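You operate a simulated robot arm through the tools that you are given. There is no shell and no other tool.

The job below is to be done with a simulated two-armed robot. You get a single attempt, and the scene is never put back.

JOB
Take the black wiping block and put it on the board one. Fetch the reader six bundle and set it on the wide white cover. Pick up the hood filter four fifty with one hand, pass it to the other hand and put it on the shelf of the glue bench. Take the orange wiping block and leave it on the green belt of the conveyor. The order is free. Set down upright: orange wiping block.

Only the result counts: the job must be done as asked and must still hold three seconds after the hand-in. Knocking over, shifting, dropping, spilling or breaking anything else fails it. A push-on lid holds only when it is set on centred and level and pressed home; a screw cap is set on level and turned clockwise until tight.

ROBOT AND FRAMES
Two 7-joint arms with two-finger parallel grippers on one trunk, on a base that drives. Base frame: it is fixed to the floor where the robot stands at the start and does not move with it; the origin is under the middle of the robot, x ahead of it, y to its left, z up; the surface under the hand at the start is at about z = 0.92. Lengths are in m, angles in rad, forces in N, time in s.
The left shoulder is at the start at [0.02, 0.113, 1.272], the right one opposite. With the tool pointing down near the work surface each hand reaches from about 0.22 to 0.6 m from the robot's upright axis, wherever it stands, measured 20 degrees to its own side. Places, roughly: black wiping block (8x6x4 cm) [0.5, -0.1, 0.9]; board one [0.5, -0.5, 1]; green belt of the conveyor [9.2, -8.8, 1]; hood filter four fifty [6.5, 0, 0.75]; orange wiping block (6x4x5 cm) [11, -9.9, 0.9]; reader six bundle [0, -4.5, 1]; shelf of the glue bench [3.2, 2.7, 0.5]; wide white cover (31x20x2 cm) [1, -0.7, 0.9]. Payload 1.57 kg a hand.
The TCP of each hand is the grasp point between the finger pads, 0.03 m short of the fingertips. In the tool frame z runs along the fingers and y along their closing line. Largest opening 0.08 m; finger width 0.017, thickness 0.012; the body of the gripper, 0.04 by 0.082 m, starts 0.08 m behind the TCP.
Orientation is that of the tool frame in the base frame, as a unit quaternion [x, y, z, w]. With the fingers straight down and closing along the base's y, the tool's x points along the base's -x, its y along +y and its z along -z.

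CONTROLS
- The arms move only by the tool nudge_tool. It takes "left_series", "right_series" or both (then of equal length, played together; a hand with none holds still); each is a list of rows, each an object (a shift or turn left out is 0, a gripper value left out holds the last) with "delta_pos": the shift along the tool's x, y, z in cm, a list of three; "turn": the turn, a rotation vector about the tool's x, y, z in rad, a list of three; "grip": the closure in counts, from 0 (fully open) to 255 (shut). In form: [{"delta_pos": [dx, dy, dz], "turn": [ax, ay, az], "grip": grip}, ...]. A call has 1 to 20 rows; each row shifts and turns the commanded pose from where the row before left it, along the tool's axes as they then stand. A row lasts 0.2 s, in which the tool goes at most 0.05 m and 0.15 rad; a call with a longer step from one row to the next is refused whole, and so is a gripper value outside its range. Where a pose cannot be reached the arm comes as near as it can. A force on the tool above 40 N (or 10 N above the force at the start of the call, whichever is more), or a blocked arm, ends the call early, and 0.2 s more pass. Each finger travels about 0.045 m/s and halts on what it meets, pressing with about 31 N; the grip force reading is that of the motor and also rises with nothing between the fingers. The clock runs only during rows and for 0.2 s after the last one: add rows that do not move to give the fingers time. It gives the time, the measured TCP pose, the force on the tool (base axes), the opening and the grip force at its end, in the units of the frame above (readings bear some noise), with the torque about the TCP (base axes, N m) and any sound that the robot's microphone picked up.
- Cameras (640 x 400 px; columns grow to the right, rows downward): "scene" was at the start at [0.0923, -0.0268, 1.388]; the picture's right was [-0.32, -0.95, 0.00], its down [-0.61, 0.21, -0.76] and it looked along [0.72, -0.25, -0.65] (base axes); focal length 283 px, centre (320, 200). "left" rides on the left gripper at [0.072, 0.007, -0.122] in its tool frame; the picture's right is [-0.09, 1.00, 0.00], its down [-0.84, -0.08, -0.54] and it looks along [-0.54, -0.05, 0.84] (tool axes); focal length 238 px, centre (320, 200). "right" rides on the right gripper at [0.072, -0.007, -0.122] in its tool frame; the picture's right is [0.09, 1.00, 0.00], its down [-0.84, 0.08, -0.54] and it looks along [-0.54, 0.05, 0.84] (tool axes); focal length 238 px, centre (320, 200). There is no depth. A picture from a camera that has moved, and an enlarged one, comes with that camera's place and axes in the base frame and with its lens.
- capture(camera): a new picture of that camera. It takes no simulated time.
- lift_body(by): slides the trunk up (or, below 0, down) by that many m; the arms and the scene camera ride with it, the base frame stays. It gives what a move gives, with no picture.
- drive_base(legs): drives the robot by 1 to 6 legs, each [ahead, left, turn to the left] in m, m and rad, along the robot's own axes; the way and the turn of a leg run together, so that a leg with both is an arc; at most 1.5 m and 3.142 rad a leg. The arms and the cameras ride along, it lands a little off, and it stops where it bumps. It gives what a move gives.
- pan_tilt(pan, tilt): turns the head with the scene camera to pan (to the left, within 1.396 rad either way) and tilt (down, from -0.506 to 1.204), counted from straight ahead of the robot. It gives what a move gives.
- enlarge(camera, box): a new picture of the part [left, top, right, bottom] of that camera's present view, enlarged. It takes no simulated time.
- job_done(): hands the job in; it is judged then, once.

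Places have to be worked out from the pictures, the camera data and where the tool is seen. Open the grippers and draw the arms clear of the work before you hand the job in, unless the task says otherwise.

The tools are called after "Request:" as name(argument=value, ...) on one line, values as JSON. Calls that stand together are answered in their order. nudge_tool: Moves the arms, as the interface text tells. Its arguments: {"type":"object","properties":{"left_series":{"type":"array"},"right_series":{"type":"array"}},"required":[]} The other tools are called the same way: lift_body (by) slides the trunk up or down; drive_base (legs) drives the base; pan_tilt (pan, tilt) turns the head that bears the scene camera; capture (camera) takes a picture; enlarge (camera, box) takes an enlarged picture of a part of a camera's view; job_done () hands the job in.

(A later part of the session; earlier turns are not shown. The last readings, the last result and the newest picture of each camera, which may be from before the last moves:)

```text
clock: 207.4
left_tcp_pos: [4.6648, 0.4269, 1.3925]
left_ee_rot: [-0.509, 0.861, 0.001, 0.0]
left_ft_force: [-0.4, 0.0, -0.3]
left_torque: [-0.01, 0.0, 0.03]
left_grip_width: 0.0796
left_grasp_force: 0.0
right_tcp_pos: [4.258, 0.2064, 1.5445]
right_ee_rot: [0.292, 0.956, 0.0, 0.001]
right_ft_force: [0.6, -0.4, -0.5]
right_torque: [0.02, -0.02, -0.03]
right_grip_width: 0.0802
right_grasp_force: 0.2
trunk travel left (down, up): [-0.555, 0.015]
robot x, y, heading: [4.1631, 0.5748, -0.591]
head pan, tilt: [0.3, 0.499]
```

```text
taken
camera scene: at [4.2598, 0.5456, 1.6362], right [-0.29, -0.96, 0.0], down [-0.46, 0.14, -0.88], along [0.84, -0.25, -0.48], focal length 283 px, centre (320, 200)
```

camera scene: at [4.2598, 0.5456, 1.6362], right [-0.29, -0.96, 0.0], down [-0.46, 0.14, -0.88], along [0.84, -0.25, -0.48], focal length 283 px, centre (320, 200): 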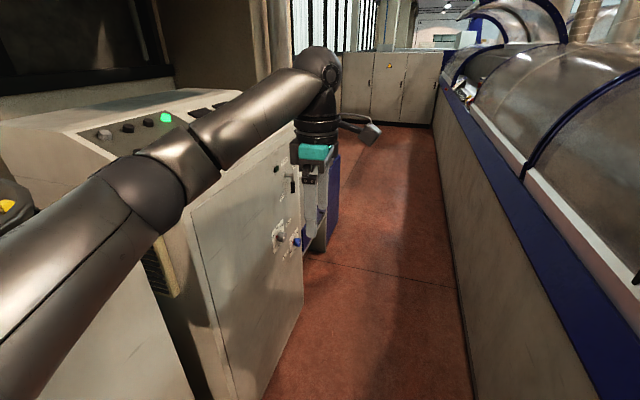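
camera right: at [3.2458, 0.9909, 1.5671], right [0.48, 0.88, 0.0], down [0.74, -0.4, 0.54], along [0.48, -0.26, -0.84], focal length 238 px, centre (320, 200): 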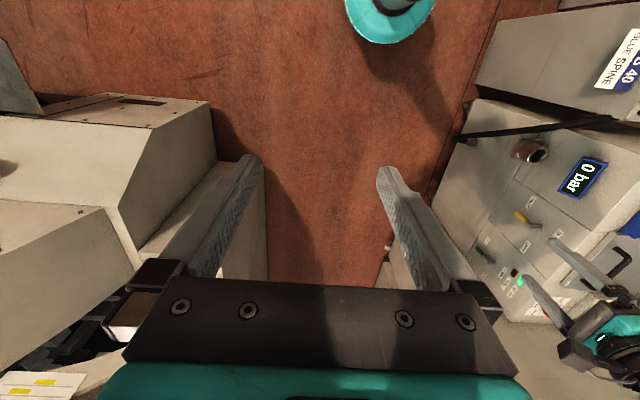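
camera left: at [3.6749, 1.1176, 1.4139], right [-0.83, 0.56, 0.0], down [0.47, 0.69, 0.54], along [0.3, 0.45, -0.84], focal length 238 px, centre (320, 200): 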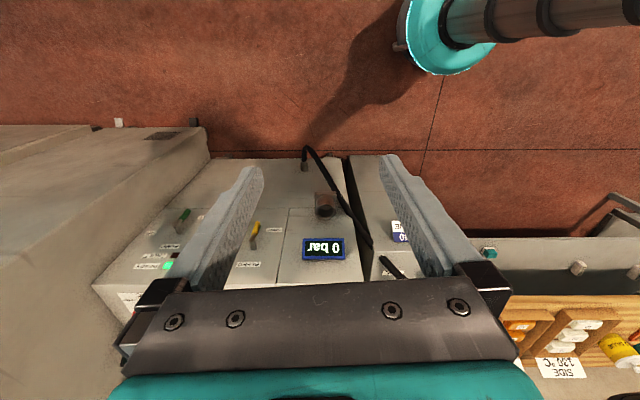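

Still clear. I drive another 0.9 m forward and look left.

Request:
drive_base(legs=[[0.9, 0, 0]])

Request:
pan_tilt(pan=0.3, tilt=0.7)

Request:
capture(camera="scene")

Request:
capture(camera="left")

```text
clock: 212.1
left_tcp_pos: [5.4097, -0.0821, 1.3923]
left_ee_rot: [-0.506, 0.862, 0.001, 0.0]
left_ft_force: [-0.5, 0.2, 0.5]
left_torque: [-0.02, -0.02, -0.03]
left_grip_width: 0.0801
left_grasp_force: 0.0
right_tcp_pos: [5.004, -0.3018, 1.5451]
right_ee_rot: [0.297, 0.955, -0.001, 0.001]
right_ft_force: [0.6, -0.5, -1.2]
right_torque: [0.01, -0.01, 0.0]
right_grip_width: 0.0802
right_grasp_force: 0.0
trunk travel left (down, up): [-0.555, 0.015]
robot x, y, heading: [4.9083, 0.072, -0.594]
head pan, tilt: [0.3, 0.499]
```

```text
clock: 212.8
left_tcp_pos: [5.4101, -0.0836, 1.3918]
left_ee_rot: [-0.506, 0.862, 0.001, -0.001]
left_ft_force: [0.6, 0.0, 0.3]
left_torque: [0.0, 0.0, 0.04]
left_grip_width: 0.0801
left_grasp_force: 0.1
right_tcp_pos: [5.0021, -0.3017, 1.5445]
right_ee_rot: [0.296, 0.955, -0.001, 0.001]
right_ft_force: [-0.4, -0.7, 0.5]
right_torque: [-0.01, -0.01, -0.02]
right_grip_width: 0.0799
right_grasp_force: 0.2
trunk travel left (down, up): [-0.555, 0.015]
robot x, y, heading: [4.9065, 0.0711, -0.601]
head pan, tilt: [0.3, 0.7]
```

```text
taken
camera scene: at [5.0006, 0.0404, 1.6185], right [-0.29, -0.96, 0.0], down [-0.61, 0.19, -0.77], along [0.73, -0.23, -0.64], focal length 283 px, centre (320, 200)
```

scene: 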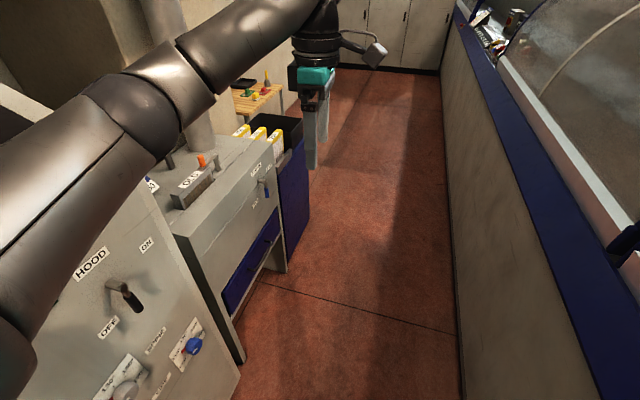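

```text
taken
camera left: at [5.3688, -0.1415, 1.514], right [-0.82, 0.57, 0.0], down [0.48, 0.69, 0.54], along [0.31, 0.45, -0.84], focal length 238 px, centre (320, 200)
```

left: 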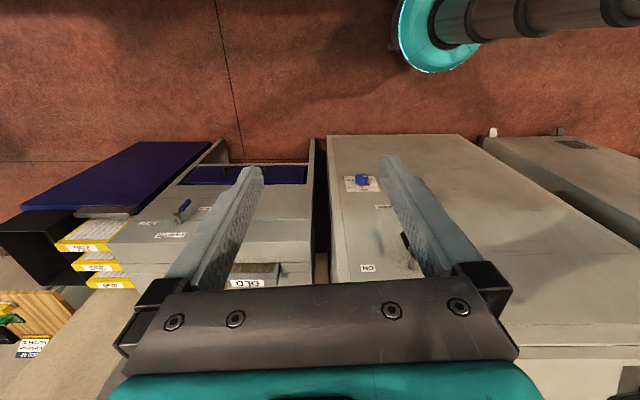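

I see yellow-labelled boxes in a blue bin; I zoom in on them.

Request:
enlarge(camera="scene", box=[200, 70, 340, 210])

Request:
enlarge(camera="left", box=[0, 180, 180, 370])

```text
2.86 times, centred on (270, 140) of scene
camera zoom: at [5.0006, 0.0404, 1.6185], right [-0.29, -0.96, 0.0], down [-0.61, 0.19, -0.77], along [0.73, -0.23, -0.64], focal length 808 px, centre (463, 371)
```

zoom: 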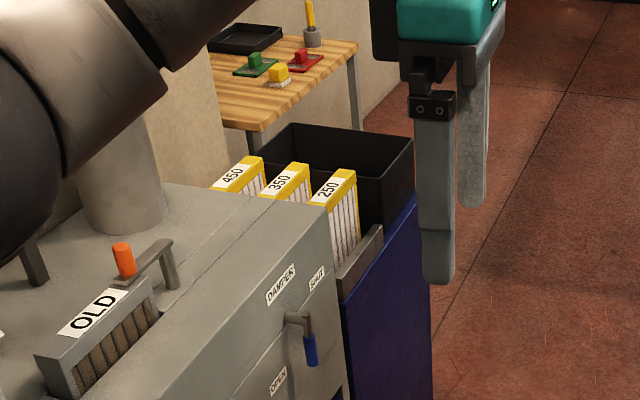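

```text
2.11 times, centred on (90, 275) of left
camera zoom: at [5.3688, -0.1415, 1.514], right [-0.82, 0.57, 0.0], down [0.48, 0.69, 0.54], along [0.31, 0.45, -0.84], focal length 502 px, centre (804, 42)
```

zoom: 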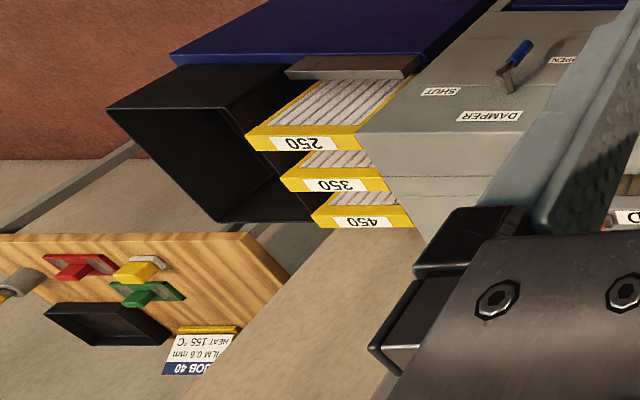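

The 450 filter is the one farthest from the corridor, about [6.4,0.03], top z ≈ 0.95. I drive 1.35 m on and turn left to face the rack.

Request:
drive_base(legs=[[1.35, 0, 0], [0, 0, 1.57]])

Request:
pan_tilt(pan=0.1, tilt=0.8)

Request:
capture(camera="scene")

Request:
capture(camera="left")

Request:
capture(camera="right")

```text
clock: 223.4
left_tcp_pos: [6.1981, -0.2059, 1.393]
left_ee_rot: [0.963, -0.271, 0.0, 0.001]
left_ft_force: [0.0, 0.0, 0.5]
left_torque: [0.01, -0.02, 0.02]
left_grip_width: 0.0802
left_grasp_force: 0.0
right_tcp_pos: [6.4009, -0.6216, 1.5446]
right_ee_rot: [-0.449, 0.894, 0.0, 0.001]
right_ft_force: [0.2, 0.3, -1.0]
right_torque: [0.02, 0.0, -0.01]
right_grip_width: 0.08
right_grasp_force: 0.1
trunk travel left (down, up): [-0.555, 0.015]
robot x, y, heading: [6.0209, -0.7016, 0.938]
head pan, tilt: [0.3, 0.7]
```

```text
clock: 224.1
left_tcp_pos: [6.1984, -0.2046, 1.3919]
left_ee_rot: [0.963, -0.271, -0.001, 0.0]
left_ft_force: [0.4, -0.3, -0.1]
left_torque: [0.06, 0.0, 0.0]
left_grip_width: 0.0798
left_grasp_force: 0.1
right_tcp_pos: [6.4008, -0.6219, 1.5453]
right_ee_rot: [-0.449, 0.894, 0.0, 0.001]
right_ft_force: [-0.1, 0.2, -0.1]
right_torque: [0.05, 0.02, -0.04]
right_grip_width: 0.0799
right_grasp_force: 0.0
trunk travel left (down, up): [-0.555, 0.015]
robot x, y, heading: [6.0264, -0.7012, 0.935]
head pan, tilt: [0.099, 0.799]
```

```text
taken
camera scene: at [6.0747, -0.623, 1.6103], right [0.86, -0.51, 0.0], down [-0.37, -0.62, -0.7], along [0.36, 0.6, -0.72], focal length 283 px, centre (320, 200)
```

scene: 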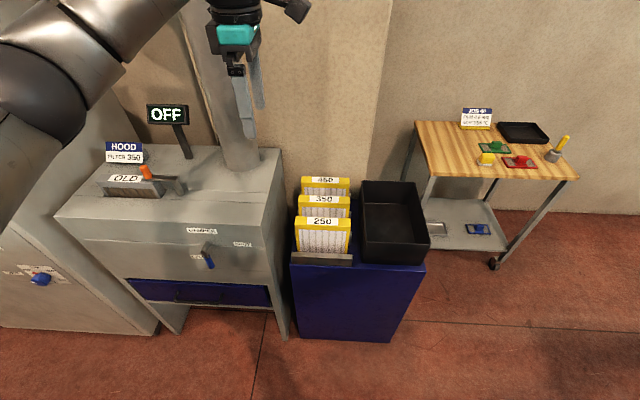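

```text
taken
camera left: at [6.255, -0.2474, 1.514], right [-0.6, -0.8, 0.0], down [-0.67, 0.5, 0.54], along [-0.44, 0.32, -0.84], focal length 238 px, centre (320, 200)
```

left: 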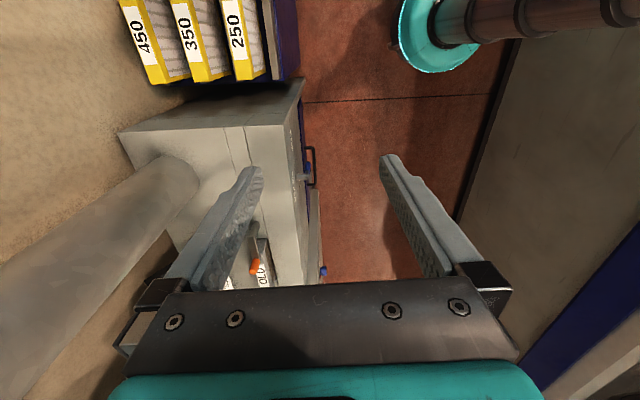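

```text
taken
camera right: at [6.363, -0.6837, 1.6672], right [-0.85, 0.52, 0.0], down [0.44, 0.72, 0.54], along [0.28, 0.46, -0.84], focal length 238 px, centre (320, 200)
```

right: 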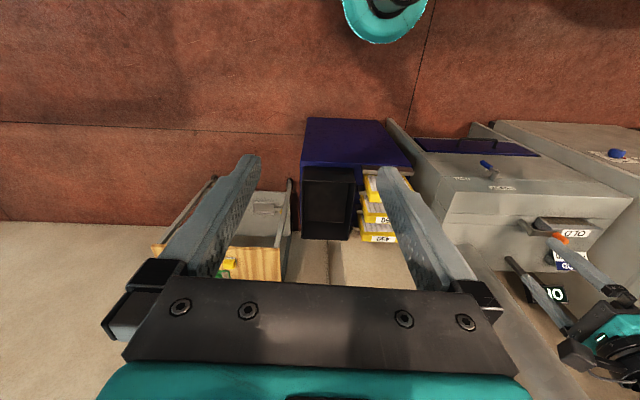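

The rack with filters 450/350/250 is right ahead. I enlarge for exact measurement.

Request:
enlarge(camera="scene", box=[270, 160, 440, 280])

Request:
enlarge(camera="left", box=[100, 0, 320, 110])

Request:
enlarge(camera="right", box=[280, 100, 440, 260])

```text
3.33 times, centred on (355, 220) of scene
camera zoom: at [6.0747, -0.623, 1.6103], right [0.86, -0.51, 0.0], down [-0.37, -0.62, -0.7], along [0.36, 0.6, -0.72], focal length 942 px, centre (203, 133)
```

zoom: 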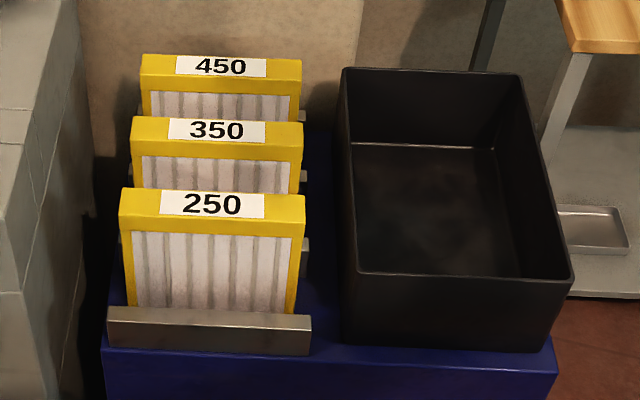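

```text
2.91 times, centred on (210, 55) of left
camera zoom: at [6.255, -0.2474, 1.514], right [-0.6, -0.8, 0.0], down [-0.67, 0.5, 0.54], along [-0.44, 0.32, -0.84], focal length 693 px, centre (640, 622)
```

zoom: 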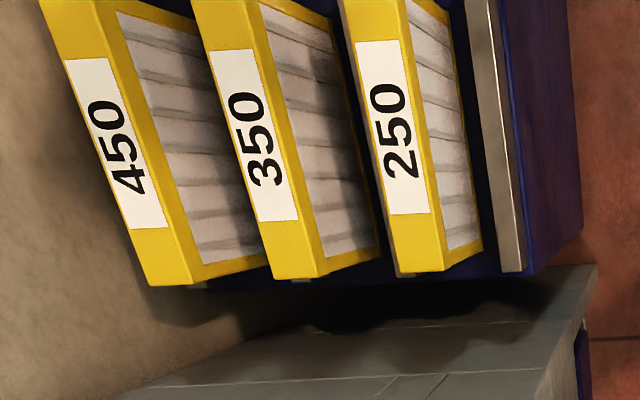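

```text
2.50 times, centred on (360, 180) of right
camera zoom: at [6.363, -0.6837, 1.6672], right [-0.85, 0.52, 0.0], down [0.44, 0.72, 0.54], along [0.28, 0.46, -0.84], focal length 596 px, centre (220, 250)
```

zoom: 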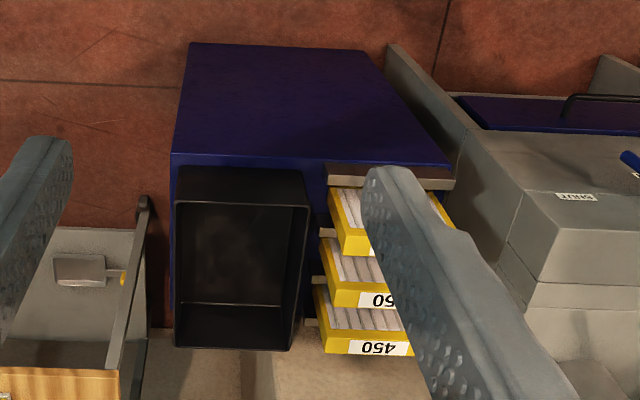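

Filter 450: top centre ≈ [6.496,0.043,0.905], 18 cm wide, 3.6 cm thick, with a 6.5 cm gap to the 350. I drive 0.33 m closer and a little right.

Request:
drive_base(legs=[[0.33, -0.1, 0.03]])

Request:
capture(camera="scene")

Request:
capture(camera="left")

```text
clock: 226.4
left_tcp_pos: [6.457, 0.0084, 1.3918]
left_ee_rot: [0.967, -0.255, 0.0, 0.001]
left_ft_force: [-0.4, 0.6, 0.5]
left_torque: [0.01, 0.01, 0.01]
left_grip_width: 0.08
left_grasp_force: 0.0
right_tcp_pos: [6.6737, -0.4016, 1.5455]
right_ee_rot: [-0.463, 0.886, 0.0, 0.001]
right_ft_force: [-0.4, 0.1, -0.1]
right_torque: [-0.01, -0.05, -0.02]
right_grip_width: 0.08
right_grasp_force: 0.0
trunk travel left (down, up): [-0.555, 0.015]
robot x, y, heading: [6.3002, -0.4917, 0.964]
head pan, tilt: [0.099, 0.799]
```

```text
taken
camera scene: at [6.3475, -0.4124, 1.6102], right [0.87, -0.48, 0.0], down [-0.35, -0.63, -0.7], along [0.34, 0.61, -0.72], focal length 283 px, centre (320, 200)
```

scene: 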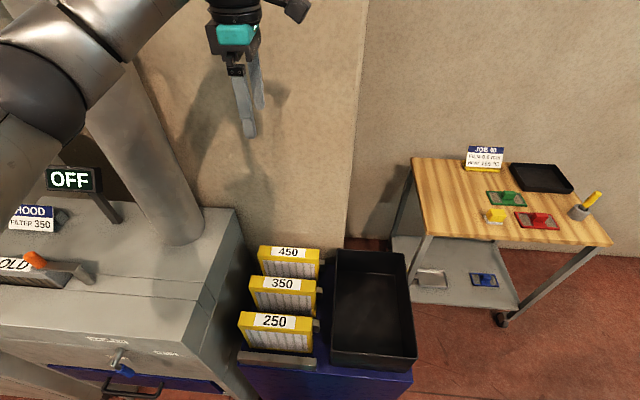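

```text
taken
camera left: at [6.5159, -0.0312, 1.5139], right [-0.57, -0.82, 0.0], down [-0.69, 0.48, 0.54], along [-0.45, 0.31, -0.84], focal length 238 px, centre (320, 200)
```

left: 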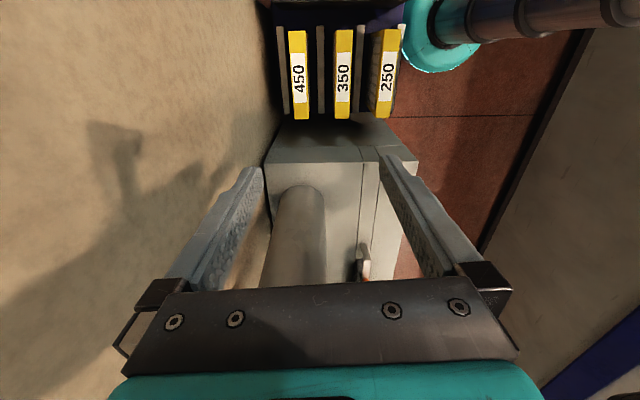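

Measured again: top centre [6.493,0.043]. I move over it, align, and lower the trunk by 0.3 m.

Request:
nudge_tool(left_series=[{"delta_pos": [0.7, -2.4, 0]}, {"delta_pos": [0.7, -2.4, 0]}, {"turn": [0, 0, 0.087]}, {}])

Request:
lift_body(by=-0.3)

Request:
capture(camera="left")

Request:
capture(camera="scene")

```text
clock: 227.4
left_tcp_pos: [6.4939, 0.0432, 1.3918]
left_ee_rot: [0.955, -0.298, -0.002, 0.0]
left_ft_force: [0.3, 0.2, 0.1]
left_torque: [-0.02, 0.03, 0.0]
left_grip_width: 0.08
left_grasp_force: 0.1
right_tcp_pos: [6.6737, -0.4, 1.5448]
right_ee_rot: [-0.463, 0.886, 0.001, 0.0]
right_ft_force: [-0.3, 0.1, 0.1]
right_torque: [-0.03, 0.02, -0.01]
right_grip_width: 0.08
right_grasp_force: 0.0
trunk travel left (down, up): [-0.555, 0.015]
robot x, y, heading: [6.3037, -0.4913, 0.965]
head pan, tilt: [0.099, 0.799]
```

```text
clock: 230.4
left_tcp_pos: [6.4922, 0.0442, 1.0937]
left_ee_rot: [0.955, -0.298, -0.001, 0.001]
left_ft_force: [-0.6, 0.6, -0.5]
left_torque: [-0.01, -0.02, -0.03]
left_grip_width: 0.0802
left_grasp_force: 0.1
right_tcp_pos: [6.6728, -0.4012, 1.245]
right_ee_rot: [-0.463, 0.886, 0.0, 0.002]
right_ft_force: [-0.1, -0.1, -0.4]
right_torque: [0.01, -0.04, 0.01]
right_grip_width: 0.08
right_grasp_force: 0.1
trunk travel left (down, up): [-0.255, 0.315]
robot x, y, heading: [6.2995, -0.4897, 0.965]
head pan, tilt: [0.099, 0.799]
```

```text
taken
camera left: at [6.5479, -0.0022, 1.2134], right [-0.64, -0.77, 0.0], down [-0.64, 0.54, 0.54], along [-0.42, 0.35, -0.84], focal length 238 px, centre (320, 200)
```

left: 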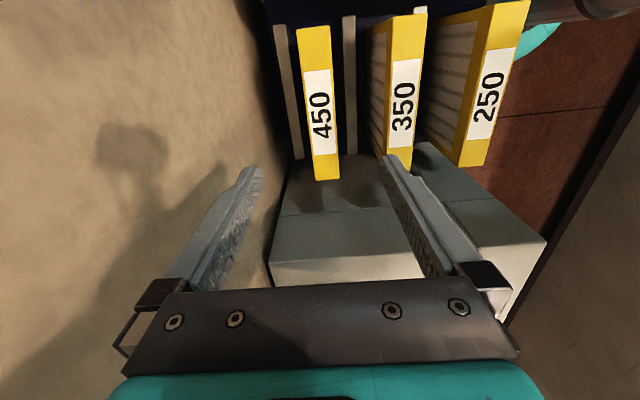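

```text
taken
camera scene: at [6.3473, -0.4125, 1.3103], right [0.87, -0.48, 0.0], down [-0.35, -0.63, -0.7], along [0.34, 0.61, -0.72], focal length 283 px, centre (320, 200)
```

scene: 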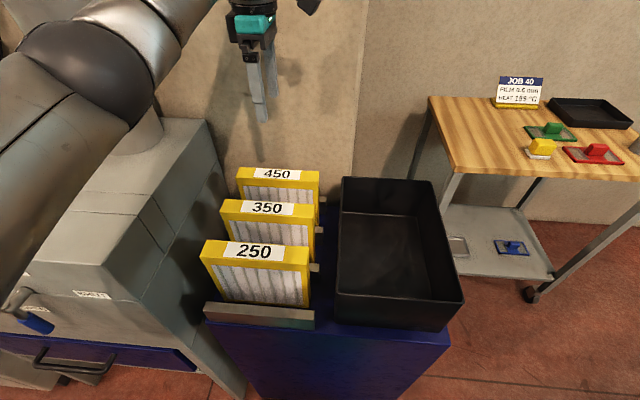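

The filter's top is exactly under the tool axis. I descend in two stages, checking the wall clearance behind.

Request:
nudge_tool(left_series=[{"delta_pos": [0, 0, 4]}, {"delta_pos": [0, 0, 4]}, {"delta_pos": [0, 0, 4]}, {"delta_pos": [0, 0, 2]}, {}])

Request:
capture(camera="left")

Request:
capture(camera="scene")

```text
clock: 231.6
left_tcp_pos: [6.4929, 0.0436, 0.9493]
left_ee_rot: [0.955, -0.297, 0.0, 0.001]
left_ft_force: [0.3, -0.1, -0.2]
left_torque: [0.01, 0.02, 0.01]
left_grip_width: 0.0799
left_grasp_force: 0.2
right_tcp_pos: [6.6718, -0.4023, 1.2446]
right_ee_rot: [-0.463, 0.887, 0.0, 0.002]
right_ft_force: [-0.7, -0.5, 0.3]
right_torque: [0.05, -0.02, 0.01]
right_grip_width: 0.08
right_grasp_force: 0.2
trunk travel left (down, up): [-0.255, 0.315]
robot x, y, heading: [6.3027, -0.4946, 0.965]
head pan, tilt: [0.099, 0.799]
```

```text
taken
camera left: at [6.5476, -0.0017, 1.0709], right [-0.64, -0.77, 0.0], down [-0.64, 0.54, 0.54], along [-0.42, 0.35, -0.84], focal length 238 px, centre (320, 200)
```

left: 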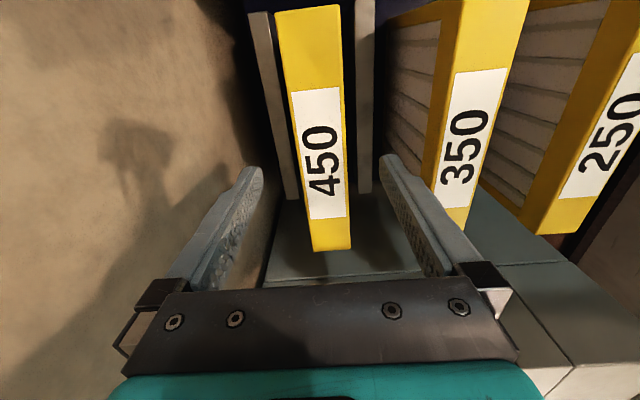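

```text
taken
camera scene: at [6.3473, -0.4125, 1.3103], right [0.87, -0.48, 0.0], down [-0.35, -0.63, -0.7], along [0.34, 0.61, -0.72], focal length 283 px, centre (320, 200)
```

scene: 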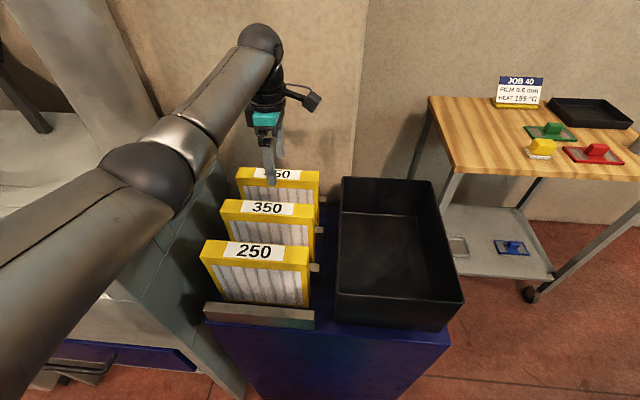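

Dividers beside the filter are lower (about z 0.81), so fingertips at 0.85 clear them. I descend to TCP z 0.88 and close.

Request:
nudge_tool(left_series=[{"delta_pos": [0, 0.3, 3]}, {"delta_pos": [0, 0, 2.5]}, {"delta_pos": [0, 0, 1.4]}, {}, {"grip": 255}, {}, {}, {}, {}])

Request:
capture(camera="left")

Request:
enlarge(camera="scene", box=[180, 40, 380, 240])

```text
clock: 233.6
left_tcp_pos: [6.4917, 0.0405, 0.8827]
left_ee_rot: [0.955, -0.297, 0.0, 0.001]
left_ft_force: [0.7, 0.0, 0.0]
left_torque: [0.07, -0.13, 0.06]
left_grip_width: 0.0357
left_grasp_force: 30.9
right_tcp_pos: [6.6728, -0.4009, 1.2455]
right_ee_rot: [-0.463, 0.886, 0.0, 0.001]
right_ft_force: [0.2, -0.3, 0.3]
right_torque: [0.0, 0.0, 0.01]
right_grip_width: 0.0802
right_grasp_force: 0.0
trunk travel left (down, up): [-0.255, 0.315]
robot x, y, heading: [6.3016, -0.4946, 0.968]
head pan, tilt: [0.099, 0.799]
```

```text
taken
camera left: at [6.5458, -0.0044, 1.0035], right [-0.64, -0.77, 0.0], down [-0.64, 0.54, 0.54], along [-0.42, 0.35, -0.84], focal length 238 px, centre (320, 200)
```

left: 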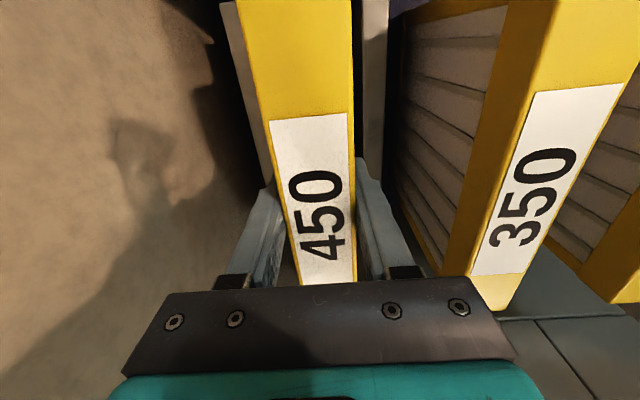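

```text
2.00 times, centred on (280, 140) of scene
camera zoom: at [6.3474, -0.4125, 1.3102], right [0.87, -0.48, 0.0], down [-0.35, -0.63, -0.7], along [0.34, 0.61, -0.72], focal length 565 px, centre (400, 320)
```

zoom: 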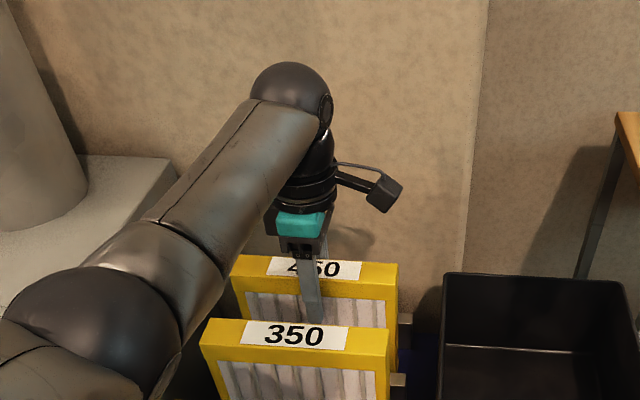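

The 450 filter is gripped. I lift it straight up with the arm, then raise the trunk.

Request:
nudge_tool(left_series=[{"delta_pos": [0, 0, -1]}, {"delta_pos": [0, 0, -2]}, {"delta_pos": [0, 0, -3]}, {"delta_pos": [0, 0, -4]}, {"delta_pos": [0, 0, -4]}, {}])

Request:
lift_body(by=0.2)

Request:
capture(camera="scene")

Request:
capture(camera="left")

```text
clock: 235.0
left_tcp_pos: [6.4919, 0.0413, 1.0215]
left_ee_rot: [0.955, -0.297, 0.0, 0.0]
left_ft_force: [0.1, -0.6, -2.5]
left_torque: [-0.04, 0.02, -0.02]
left_grip_width: 0.0356
left_grasp_force: 30.4
right_tcp_pos: [6.6732, -0.4015, 1.246]
right_ee_rot: [-0.463, 0.886, 0.0, 0.001]
right_ft_force: [0.2, -0.5, 0.7]
right_torque: [0.02, -0.04, -0.02]
right_grip_width: 0.0802
right_grasp_force: 0.2
trunk travel left (down, up): [-0.255, 0.315]
robot x, y, heading: [6.3023, -0.4919, 0.959]
head pan, tilt: [0.099, 0.799]
```

```text
clock: 237.1
left_tcp_pos: [6.4928, 0.041, 1.2204]
left_ee_rot: [0.955, -0.297, 0.0, 0.001]
left_ft_force: [-0.6, 0.2, -2.4]
left_torque: [-0.02, -0.03, 0.03]
left_grip_width: 0.036
left_grasp_force: 30.7
right_tcp_pos: [6.6724, -0.4007, 1.4442]
right_ee_rot: [-0.464, 0.886, 0.0, 0.0]
right_ft_force: [0.1, 0.6, -0.6]
right_torque: [0.01, 0.01, -0.04]
right_grip_width: 0.0801
right_grasp_force: 0.1
trunk travel left (down, up): [-0.455, 0.115]
robot x, y, heading: [6.3037, -0.4907, 0.966]
head pan, tilt: [0.099, 0.799]
```

```text
taken
camera scene: at [6.3474, -0.4122, 1.5101], right [0.87, -0.48, 0.0], down [-0.35, -0.63, -0.7], along [0.34, 0.61, -0.72], focal length 283 px, centre (320, 200)
```

scene: 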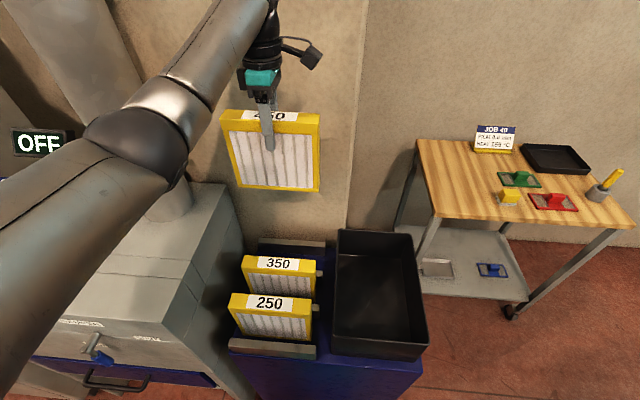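

```text
taken
camera left: at [6.5474, -0.004, 1.342], right [-0.64, -0.77, 0.0], down [-0.64, 0.54, 0.54], along [-0.42, 0.35, -0.84], focal length 238 px, centre (320, 200)
```

left: 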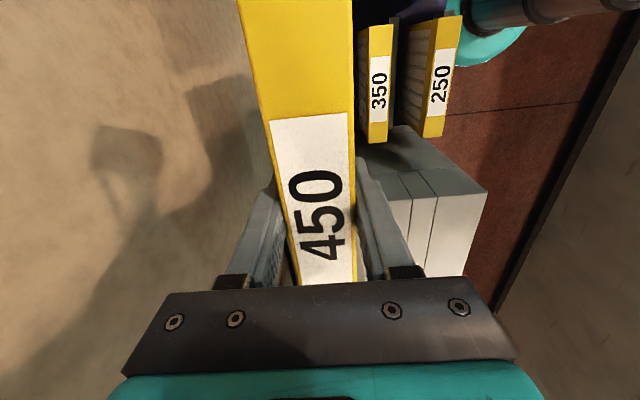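

The filter measures about 18×16.5×3.6 cm and weighs about 0.25 kg. I back off a bit, and prepare the handover: left hand turns the filter 45° and the right hand is turned to point horizontally ahead-left.

Request:
drive_base(legs=[[-0.25, 0, 0]])

Request:
nudge_tool(left_series=[{"turn": [0, 0, 0.131]}, {"turn": [0, 0, 0.131]}, {"turn": [0, 0, 0.131]}, {"turn": [0, 0, 0.131]}, {"turn": [0, 0, 0.131]}, {"turn": [0, 0, 0.131]}, {}], right_series=[{"turn": [0, 0, -0.131]}, {"turn": [0, 0, -0.131]}, {"turn": [0, 0, -0.131]}, {"turn": [0, 0, -0.131]}, {"turn": [0, 0, -0.131]}, {"turn": [0, 0, -0.131]}, {}])

Request:
capture(camera="scene")

```text
clock: 238.9
left_tcp_pos: [6.3521, -0.1632, 1.2197]
left_ee_rot: [0.955, -0.298, 0.0, 0.001]
left_ft_force: [-0.4, 0.6, -2.6]
left_torque: [-0.01, 0.01, 0.0]
left_grip_width: 0.0358
left_grasp_force: 31.0
right_tcp_pos: [6.5315, -0.605, 1.4446]
right_ee_rot: [-0.463, 0.886, 0.0, 0.001]
right_ft_force: [0.2, -0.5, -0.7]
right_torque: [0.04, -0.07, 0.0]
right_grip_width: 0.0799
right_grasp_force: 0.1
trunk travel left (down, up): [-0.455, 0.115]
robot x, y, heading: [6.1579, -0.6949, 0.967]
head pan, tilt: [0.099, 0.799]
```

```text
clock: 240.6
left_tcp_pos: [6.3534, -0.1635, 1.2215]
left_ee_rot: [0.767, -0.642, -0.001, 0.002]
left_ft_force: [-0.4, 0.6, -2.2]
left_torque: [0.01, -0.01, 0.0]
left_grip_width: 0.0359
left_grasp_force: 31.3
right_tcp_pos: [6.5287, -0.6047, 1.4436]
right_ee_rot: [0.766, -0.643, 0.0, 0.0]
right_ft_force: [0.6, -0.1, 1.3]
right_torque: [0.03, -0.01, -0.02]
right_grip_width: 0.08
right_grasp_force: 0.0
right hand out of reach, approached as far as the arm can: row 6
trunk travel left (down, up): [-0.455, 0.115]
robot x, y, heading: [6.1589, -0.6951, 0.965]
head pan, tilt: [0.099, 0.799]
```

```text
taken
camera scene: at [6.2068, -0.6152, 1.5102], right [0.87, -0.49, 0.0], down [-0.35, -0.63, -0.7], along [0.34, 0.61, -0.72], focal length 283 px, centre (320, 200)
```

scene: 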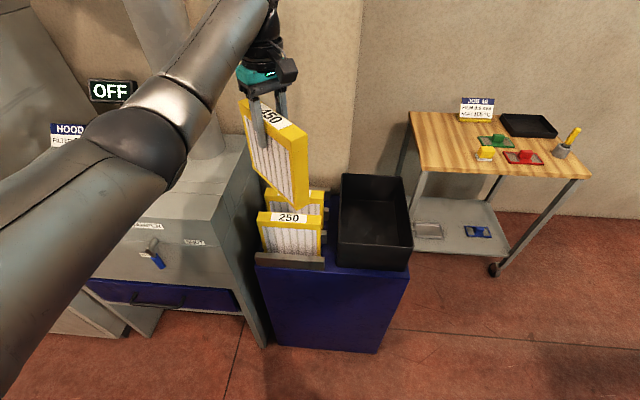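

Both hands are yawed as wanted. I bring the right hand forward and down, then pitch it to horizontal.

Request:
nudge_tool(right_series=[{"delta_pos": [-2.5, -2.5, 3.2]}, {"delta_pos": [-2.5, -2.5, 3.2]}, {"delta_pos": [-2.5, -2.5, 3.2]}, {"delta_pos": [-2.5, -2.5, 3.2]}, {"delta_pos": [0, 0, 4.5]}, {"delta_pos": [0, 0, 4.5]}, {"turn": [0, -0.143, 0]}, {"turn": [0, -0.143, 0]}, {"turn": [0, -0.143, 0]}, {"turn": [0, -0.143, 0]}, {}])

Request:
capture(camera="scene")

Request:
capture(camera="right")

```text
clock: 242.9
left_tcp_pos: [6.3521, -0.1626, 1.221]
left_ee_rot: [0.767, -0.641, 0.0, 0.001]
left_ft_force: [-0.7, 0.6, -2.0]
left_torque: [-0.04, -0.03, 0.01]
left_grip_width: 0.0361
left_grasp_force: 31.3
right_tcp_pos: [6.544, -0.5411, 1.3062]
right_ee_rot: [0.734, -0.637, -0.175, -0.158]
right_ft_force: [-0.2, 0.9, 0.0]
right_torque: [-0.04, -0.01, -0.02]
right_grip_width: 0.0802
right_grasp_force: 0.1
right hand out of reach, approached as far as the arm can: row 2, 3, 4, 6, 7, 8, 9, 10
trunk travel left (down, up): [-0.455, 0.115]
robot x, y, heading: [6.1588, -0.6905, 0.969]
head pan, tilt: [0.099, 0.799]
```

```text
taken
camera scene: at [6.2069, -0.6137, 1.5101], right [0.87, -0.49, 0.0], down [-0.35, -0.63, -0.7], along [0.34, 0.61, -0.72], focal length 283 px, centre (320, 200)
```

scene: 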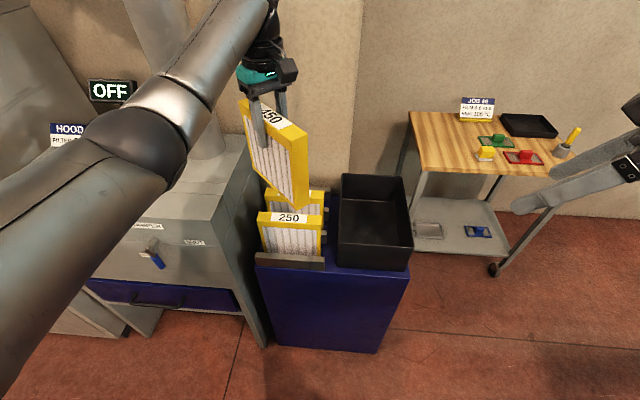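

```text
taken
camera right: at [6.5662, -0.6597, 1.3816], right [-0.97, -0.22, -0.05], down [-0.15, 0.48, 0.86], along [-0.17, 0.85, -0.5], focal length 238 px, centre (320, 200)
```

right: 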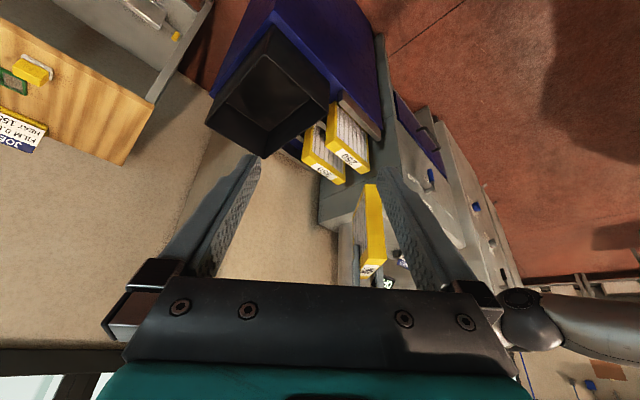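

The right wrist reached a limit with that yaw. I undo the pitch to see from which pose commands continue.

Request:
nudge_tool(right_series=[{"turn": [0, 0.143, 0]}, {"turn": [0, 0.143, 0]}, {"turn": [0, 0.143, 0]}, {}])

```text
clock: 243.9
left_tcp_pos: [6.3521, -0.1629, 1.2206]
left_ee_rot: [0.767, -0.642, 0.001, 0.002]
left_ft_force: [0.3, -0.2, -2.6]
left_torque: [-0.02, 0.01, -0.02]
left_grip_width: 0.0359
left_grasp_force: 30.7
right_tcp_pos: [6.5447, -0.5425, 1.3063]
right_ee_rot: [0.754, -0.656, -0.016, -0.019]
right_ft_force: [-1.1, 0.3, -0.4]
right_torque: [0.01, 0.0, 0.01]
right_grip_width: 0.0799
right_grasp_force: 0.0
trunk travel left (down, up): [-0.455, 0.115]
robot x, y, heading: [6.1589, -0.6962, 0.964]
head pan, tilt: [0.099, 0.799]
```

Commands continue from the measured pose. I bring the right hand back to its plain yaw, and will pitch it straight ahead instead; the left hand turns the filter plane fore-and-aft.

Request:
nudge_tool(right_series=[{"turn": [0, 0.05, 0]}, {"turn": [0, 0, 0.125]}, {"turn": [0, 0, 0.125]}, {"turn": [0, 0, 0.125]}, {"turn": [0, 0, 0.125]}, {"turn": [0, 0, 0.125]}, {"turn": [0, 0, 0.125]}, {}], left_series=[{"turn": [0, 0, 0.112]}, {"turn": [0, 0, 0.112]}, {"turn": [0, 0, 0.112]}, {"turn": [0, 0, 0.112]}, {"turn": [0, 0, 0.112]}, {"turn": [0, 0, 0.112]}, {"turn": [0, 0, 0.112]}, {}])

Request:
nudge_tool(right_series=[{"turn": [0, -0.143, 0]}, {"turn": [0, -0.143, 0]}, {"turn": [0, -0.143, 0]}, {"turn": [0, -0.143, 0]}, {}])

Request:
capture(camera="scene")

```text
clock: 245.8
left_tcp_pos: [6.3522, -0.162, 1.2221]
left_ee_rot: [-0.463, 0.886, 0.0, -0.001]
left_ft_force: [0.1, 0.1, -2.3]
left_torque: [-0.01, -0.03, 0.05]
left_grip_width: 0.0359
left_grasp_force: 30.4
right_tcp_pos: [6.5447, -0.5419, 1.3062]
right_ee_rot: [-0.461, 0.887, -0.002, 0.004]
right_ft_force: [-0.6, -0.1, -1.2]
right_torque: [0.04, 0.0, 0.02]
right_grip_width: 0.0801
right_grasp_force: 0.1
trunk travel left (down, up): [-0.455, 0.115]
robot x, y, heading: [6.1584, -0.693, 0.963]
head pan, tilt: [0.099, 0.799]
```

```text
clock: 246.9
left_tcp_pos: [6.3526, -0.1616, 1.2209]
left_ee_rot: [-0.464, 0.886, 0.0, 0.0]
left_ft_force: [0.0, -0.1, -2.2]
left_torque: [0.01, 0.02, 0.01]
left_grip_width: 0.0358
left_grasp_force: 30.7
right_tcp_pos: [6.5444, -0.5428, 1.3064]
right_ee_rot: [-0.444, 0.849, 0.129, 0.255]
right_ft_force: [0.3, 0.3, -0.4]
right_torque: [0.0, -0.02, 0.0]
right_grip_width: 0.08
right_grasp_force: 0.2
trunk travel left (down, up): [-0.455, 0.115]
robot x, y, heading: [6.1595, -0.692, 0.964]
head pan, tilt: [0.099, 0.799]
```

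```text
taken
camera scene: at [6.207, -0.6146, 1.5102], right [0.87, -0.49, 0.0], down [-0.35, -0.63, -0.7], along [0.34, 0.61, -0.72], focal length 283 px, centre (320, 200)
```

scene: 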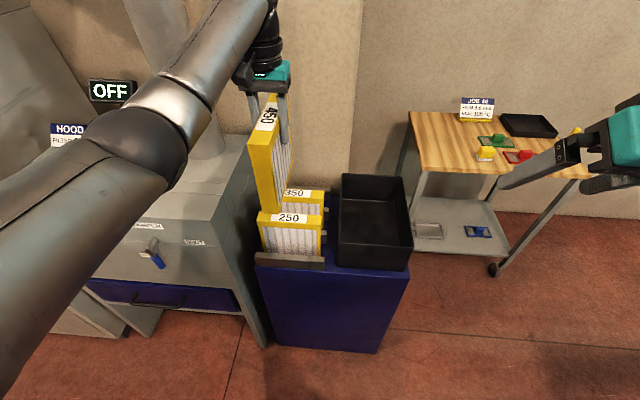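

The forward pitch works. I continue to horizontal.

Request:
nudge_tool(right_series=[{"turn": [0, -0.142, 0]}, {"turn": [0, -0.142, 0]}, {"turn": [0, -0.142, 0]}, {"turn": [0, -0.142, 0]}, {"turn": [0, -0.142, 0]}, {"turn": [0, -0.142, 0]}, {"turn": [0, -0.142, 0]}, {}])

Request:
capture(camera="scene")

Request:
capture(camera="right")

```text
clock: 248.8
left_tcp_pos: [6.353, -0.1628, 1.221]
left_ee_rot: [-0.463, 0.886, 0.0, -0.001]
left_ft_force: [0.0, 0.7, -3.0]
left_torque: [0.01, 0.01, 0.03]
left_grip_width: 0.0356
left_grasp_force: 30.9
right_tcp_pos: [6.619, -0.4829, 1.3262]
right_ee_rot: [-0.376, 0.712, 0.272, 0.527]
right_ft_force: [0.2, -0.1, -0.4]
right_torque: [0.0, 0.03, -0.03]
right_grip_width: 0.0801
right_grasp_force: 0.1
right hand out of reach, approached as far as the arm can: row 1, 2, 3, 4, 5, 6, 7
trunk travel left (down, up): [-0.455, 0.115]
robot x, y, heading: [6.1576, -0.6957, 0.961]
head pan, tilt: [0.099, 0.799]
```

```text
taken
camera scene: at [6.2068, -0.6151, 1.5102], right [0.87, -0.49, 0.0], down [-0.35, -0.63, -0.7], along [0.34, 0.61, -0.72], focal length 283 px, centre (320, 200)
```

scene: 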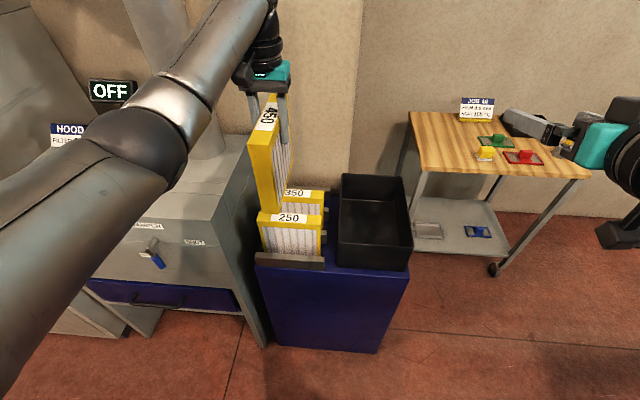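

```text
taken
camera right: at [6.5463, -0.6004, 1.2946], right [-0.83, 0.54, -0.1], down [-0.22, -0.17, 0.96], along [0.5, 0.82, 0.27], focal length 238 px, centre (320, 200)
```

right: 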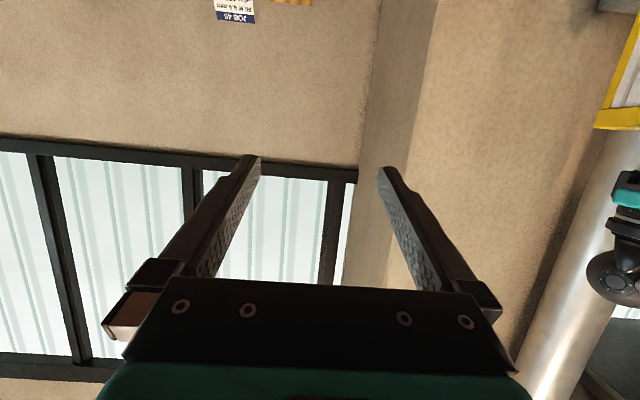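

The right hand points ahead, about 17° downward, which is usable. I move the left hand with the filter further ahead and toward the middle.

Request:
nudge_tool(left_series=[{"delta_pos": [-2.5, -3, 0]}, {"delta_pos": [-2.5, -3, 0]}, {"delta_pos": [-2.5, -3, 0]}, {"delta_pos": [-2.5, -3, 0]}, {}])

Request:
nudge_tool(right_series=[{"delta_pos": [3.5, 0, 3]}, {"delta_pos": [3.5, 0, 3]}, {"delta_pos": [3.5, 0, 1]}, {"delta_pos": [3.5, 0, 0]}, {"delta_pos": [3.5, 0, 0]}, {}])

Request:
capture(camera="scene")

Request:
capture(camera="right")

```text
clock: 249.9
left_tcp_pos: [6.4262, -0.1842, 1.2135]
left_ee_rot: [-0.464, 0.886, -0.001, -0.001]
left_ft_force: [0.8, -0.3, -2.7]
left_torque: [0.01, 0.0, 0.0]
left_grip_width: 0.036
left_grasp_force: 30.8
left hand out of reach, approached as far as the arm can: row 2, 3, 4
right_tcp_pos: [6.6186, -0.4832, 1.3259]
right_ee_rot: [-0.376, 0.712, 0.272, 0.527]
right_ft_force: [0.0, 0.7, -0.1]
right_torque: [0.01, -0.01, -0.01]
right_grip_width: 0.0801
right_grasp_force: 0.1
trunk travel left (down, up): [-0.455, 0.115]
robot x, y, heading: [6.1596, -0.6929, 0.966]
head pan, tilt: [0.099, 0.799]
```

```text
clock: 251.3
left_tcp_pos: [6.4274, -0.1842, 1.2148]
left_ee_rot: [-0.464, 0.886, 0.0, -0.002]
left_ft_force: [1.2, 0.0, -1.5]
left_torque: [0.01, 0.01, 0.03]
left_grip_width: 0.0359
left_grasp_force: 31.4
right_tcp_pos: [6.6389, -0.4568, 1.2066]
right_ee_rot: [-0.378, 0.712, 0.276, 0.524]
right_ft_force: [0.4, 0.7, -0.7]
right_torque: [0.01, 0.02, -0.03]
right_grip_width: 0.0799
right_grasp_force: 0.0
right hand out of reach, approached as far as the arm can: row 4, 5
trunk travel left (down, up): [-0.455, 0.115]
robot x, y, heading: [6.1605, -0.695, 0.967]
head pan, tilt: [0.099, 0.799]
```

```text
taken
camera scene: at [6.2073, -0.6155, 1.5102], right [0.87, -0.49, 0.0], down [-0.35, -0.63, -0.7], along [0.34, 0.61, -0.72], focal length 283 px, centre (320, 200)
```

scene: 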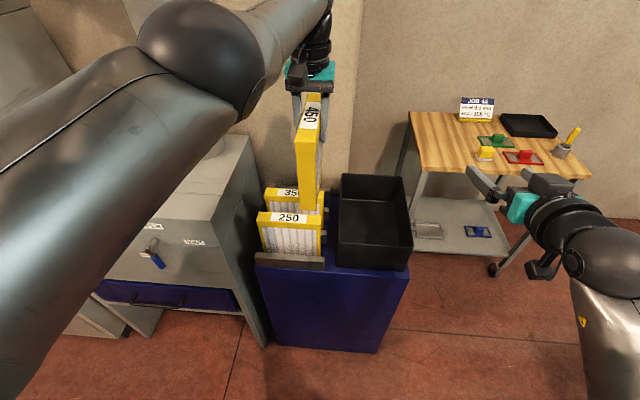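

```text
taken
camera right: at [6.568, -0.5755, 1.1742], right [-0.84, 0.54, -0.09], down [-0.22, -0.18, 0.96], along [0.5, 0.83, 0.26], focal length 238 px, centre (320, 200)
```

right: 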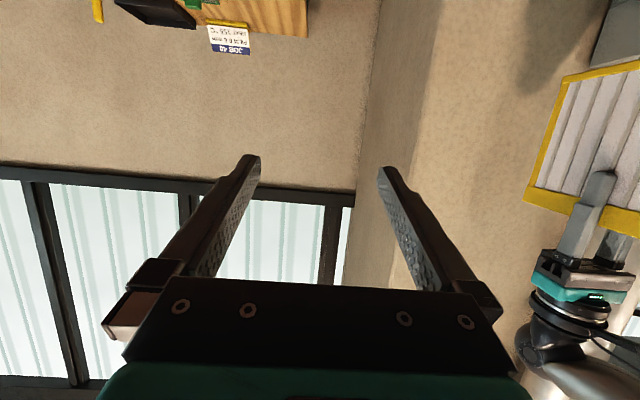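

The left hand has the filter at ahead 0.57 m, left 0.07 m; the right hand must come in from behind at the same height. I pull it back slightly and move it toward the middle.

Request:
nudge_tool(right_series=[{"delta_pos": [0.5, 0, -3]}, {"delta_pos": [0, 4.1, 0]}, {"delta_pos": [0, 4.1, 0]}, {"delta_pos": [0, 4.1, 0]}, {"delta_pos": [0, 4.1, 0]}, {}])

Request:
capture(camera="scene")

Request:
capture(camera="right")

```text
clock: 252.8
left_tcp_pos: [6.4262, -0.1844, 1.2135]
left_ee_rot: [-0.464, 0.886, 0.0, -0.002]
left_ft_force: [-0.5, 0.4, -2.2]
left_torque: [0.01, 0.02, 0.03]
left_grip_width: 0.0357
left_grasp_force: 30.9
right_tcp_pos: [6.6216, -0.4818, 1.2102]
right_ee_rot: [-0.377, 0.712, 0.273, 0.526]
right_ft_force: [0.0, -0.3, 1.0]
right_torque: [0.01, -0.02, -0.03]
right_grip_width: 0.08
right_grasp_force: 0.1
right hand out of reach, approached as far as the arm can: row 2, 3, 4, 5
trunk travel left (down, up): [-0.455, 0.115]
robot x, y, heading: [6.1631, -0.6955, 0.968]
head pan, tilt: [0.099, 0.799]
```

```text
taken
camera scene: at [6.2069, -0.6151, 1.5102], right [0.87, -0.49, 0.0], down [-0.35, -0.63, -0.7], along [0.34, 0.61, -0.72], focal length 283 px, centre (320, 200)
```

scene: 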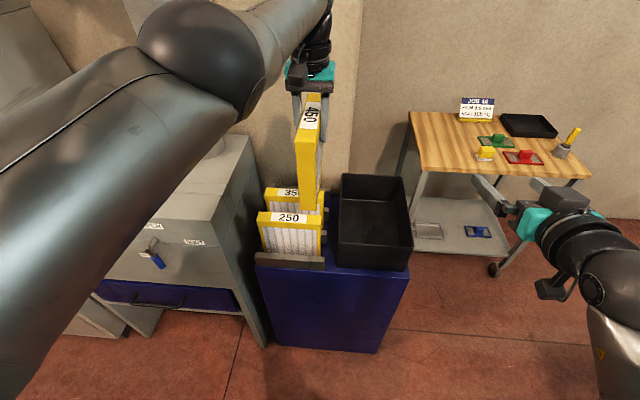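

```text
taken
camera right: at [6.5493, -0.5995, 1.1789], right [-0.83, 0.54, -0.1], down [-0.22, -0.17, 0.96], along [0.5, 0.82, 0.27], focal length 238 px, centre (320, 200)
```

right: 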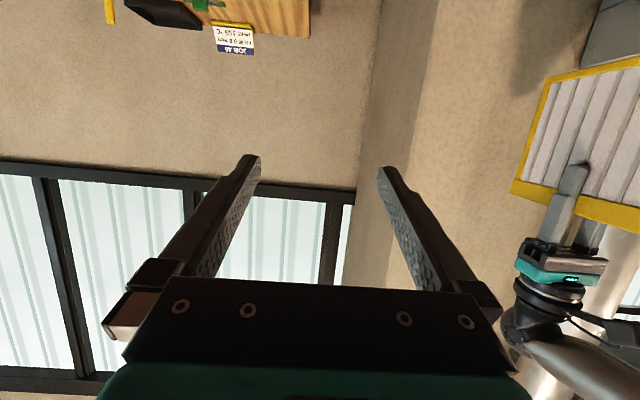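

The straight-ahead pose cannot be brought to the middle. I change plan: the right hand will point inward (to the left), with the filter plane sideways again; first I undo the right pitch and turn the left hand back.

Request:
nudge_tool(right_series=[{"turn": [0, 0.141, 0]}, {"turn": [0, 0.141, 0]}, {"turn": [0, 0.141, 0]}, {"turn": [0, 0.141, 0]}, {"turn": [0, 0.141, 0]}, {"turn": [0, 0.141, 0]}, {"turn": [0, 0.141, 0]}, {"turn": [0, 0.141, 0]}, {"turn": [0, 0.141, 0]}, {}, {}, {}, {}], left_series=[{"delta_pos": [2, 2, -1], "turn": [0, 0, -0.131]}, {"delta_pos": [2, 2, -1], "turn": [0, 0, -0.131]}, {"turn": [0, 0, -0.131]}, {"turn": [0, 0, -0.131]}, {"turn": [0, 0, -0.131]}, {"turn": [0, 0, -0.131]}, {"turn": [0, 0, -0.131]}, {"turn": [0, 0, -0.131]}, {"turn": [0, 0, -0.131]}, {"turn": [0, 0, -0.131]}, {"turn": [0, 0, -0.131]}, {"turn": [0, 0, -0.131]}, {}])

Request:
nudge_tool(right_series=[{"turn": [0, 0, 0.143]}, {"turn": [0, 0, 0.143]}, {"turn": [0, 0, 0.143]}, {"turn": [0, 0, 0.143]}, {"turn": [0, 0, 0.143]}, {"turn": [0, 0, 0.143]}, {"turn": [0, 0, 0.143]}, {"turn": [0, 0, 0.143]}, {"turn": [0, 0, 0.143]}, {"turn": [0, 0, 0.143]}, {"turn": [0, 0, 0.141]}, {}])

Request:
capture(camera="scene")

```text
clock: 255.6
left_tcp_pos: [6.4048, -0.1652, 1.2361]
left_ee_rot: [0.955, -0.297, -0.001, 0.001]
left_ft_force: [-0.1, -0.2, -2.6]
left_torque: [0.01, -0.03, 0.03]
left_grip_width: 0.0361
left_grasp_force: 31.0
left hand out of reach, approached as far as the arm can: row 1, 2
right_tcp_pos: [6.6247, -0.4818, 1.2095]
right_ee_rot: [-0.465, 0.885, -0.004, 0.002]
right_ft_force: [-0.8, -0.7, 0.5]
right_torque: [0.0, 0.02, 0.0]
right_grip_width: 0.08
right_grasp_force: 0.0
trunk travel left (down, up): [-0.455, 0.115]
robot x, y, heading: [6.1569, -0.6951, 0.96]
head pan, tilt: [0.099, 0.799]
```

```text
clock: 258.1
left_tcp_pos: [6.4039, -0.164, 1.2371]
left_ee_rot: [0.955, -0.297, 0.0, 0.0]
left_ft_force: [0.8, 0.9, -2.4]
left_torque: [-0.02, -0.02, 0.0]
left_grip_width: 0.0359
left_grasp_force: 30.6
right_tcp_pos: [6.6237, -0.4806, 1.21]
right_ee_rot: [0.298, 0.955, -0.001, 0.004]
right_ft_force: [-1.1, 0.1, 0.2]
right_torque: [0.03, 0.01, -0.01]
right_grip_width: 0.0797
right_grasp_force: 0.0
trunk travel left (down, up): [-0.455, 0.115]
robot x, y, heading: [6.1618, -0.6934, 0.966]
head pan, tilt: [0.099, 0.799]
```

```text
taken
camera scene: at [6.2068, -0.6151, 1.5102], right [0.87, -0.49, 0.0], down [-0.35, -0.63, -0.7], along [0.34, 0.61, -0.72], focal length 283 px, centre (320, 200)
```

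scene: 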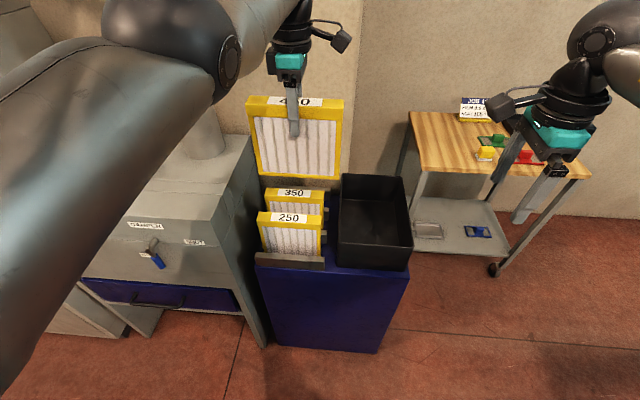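

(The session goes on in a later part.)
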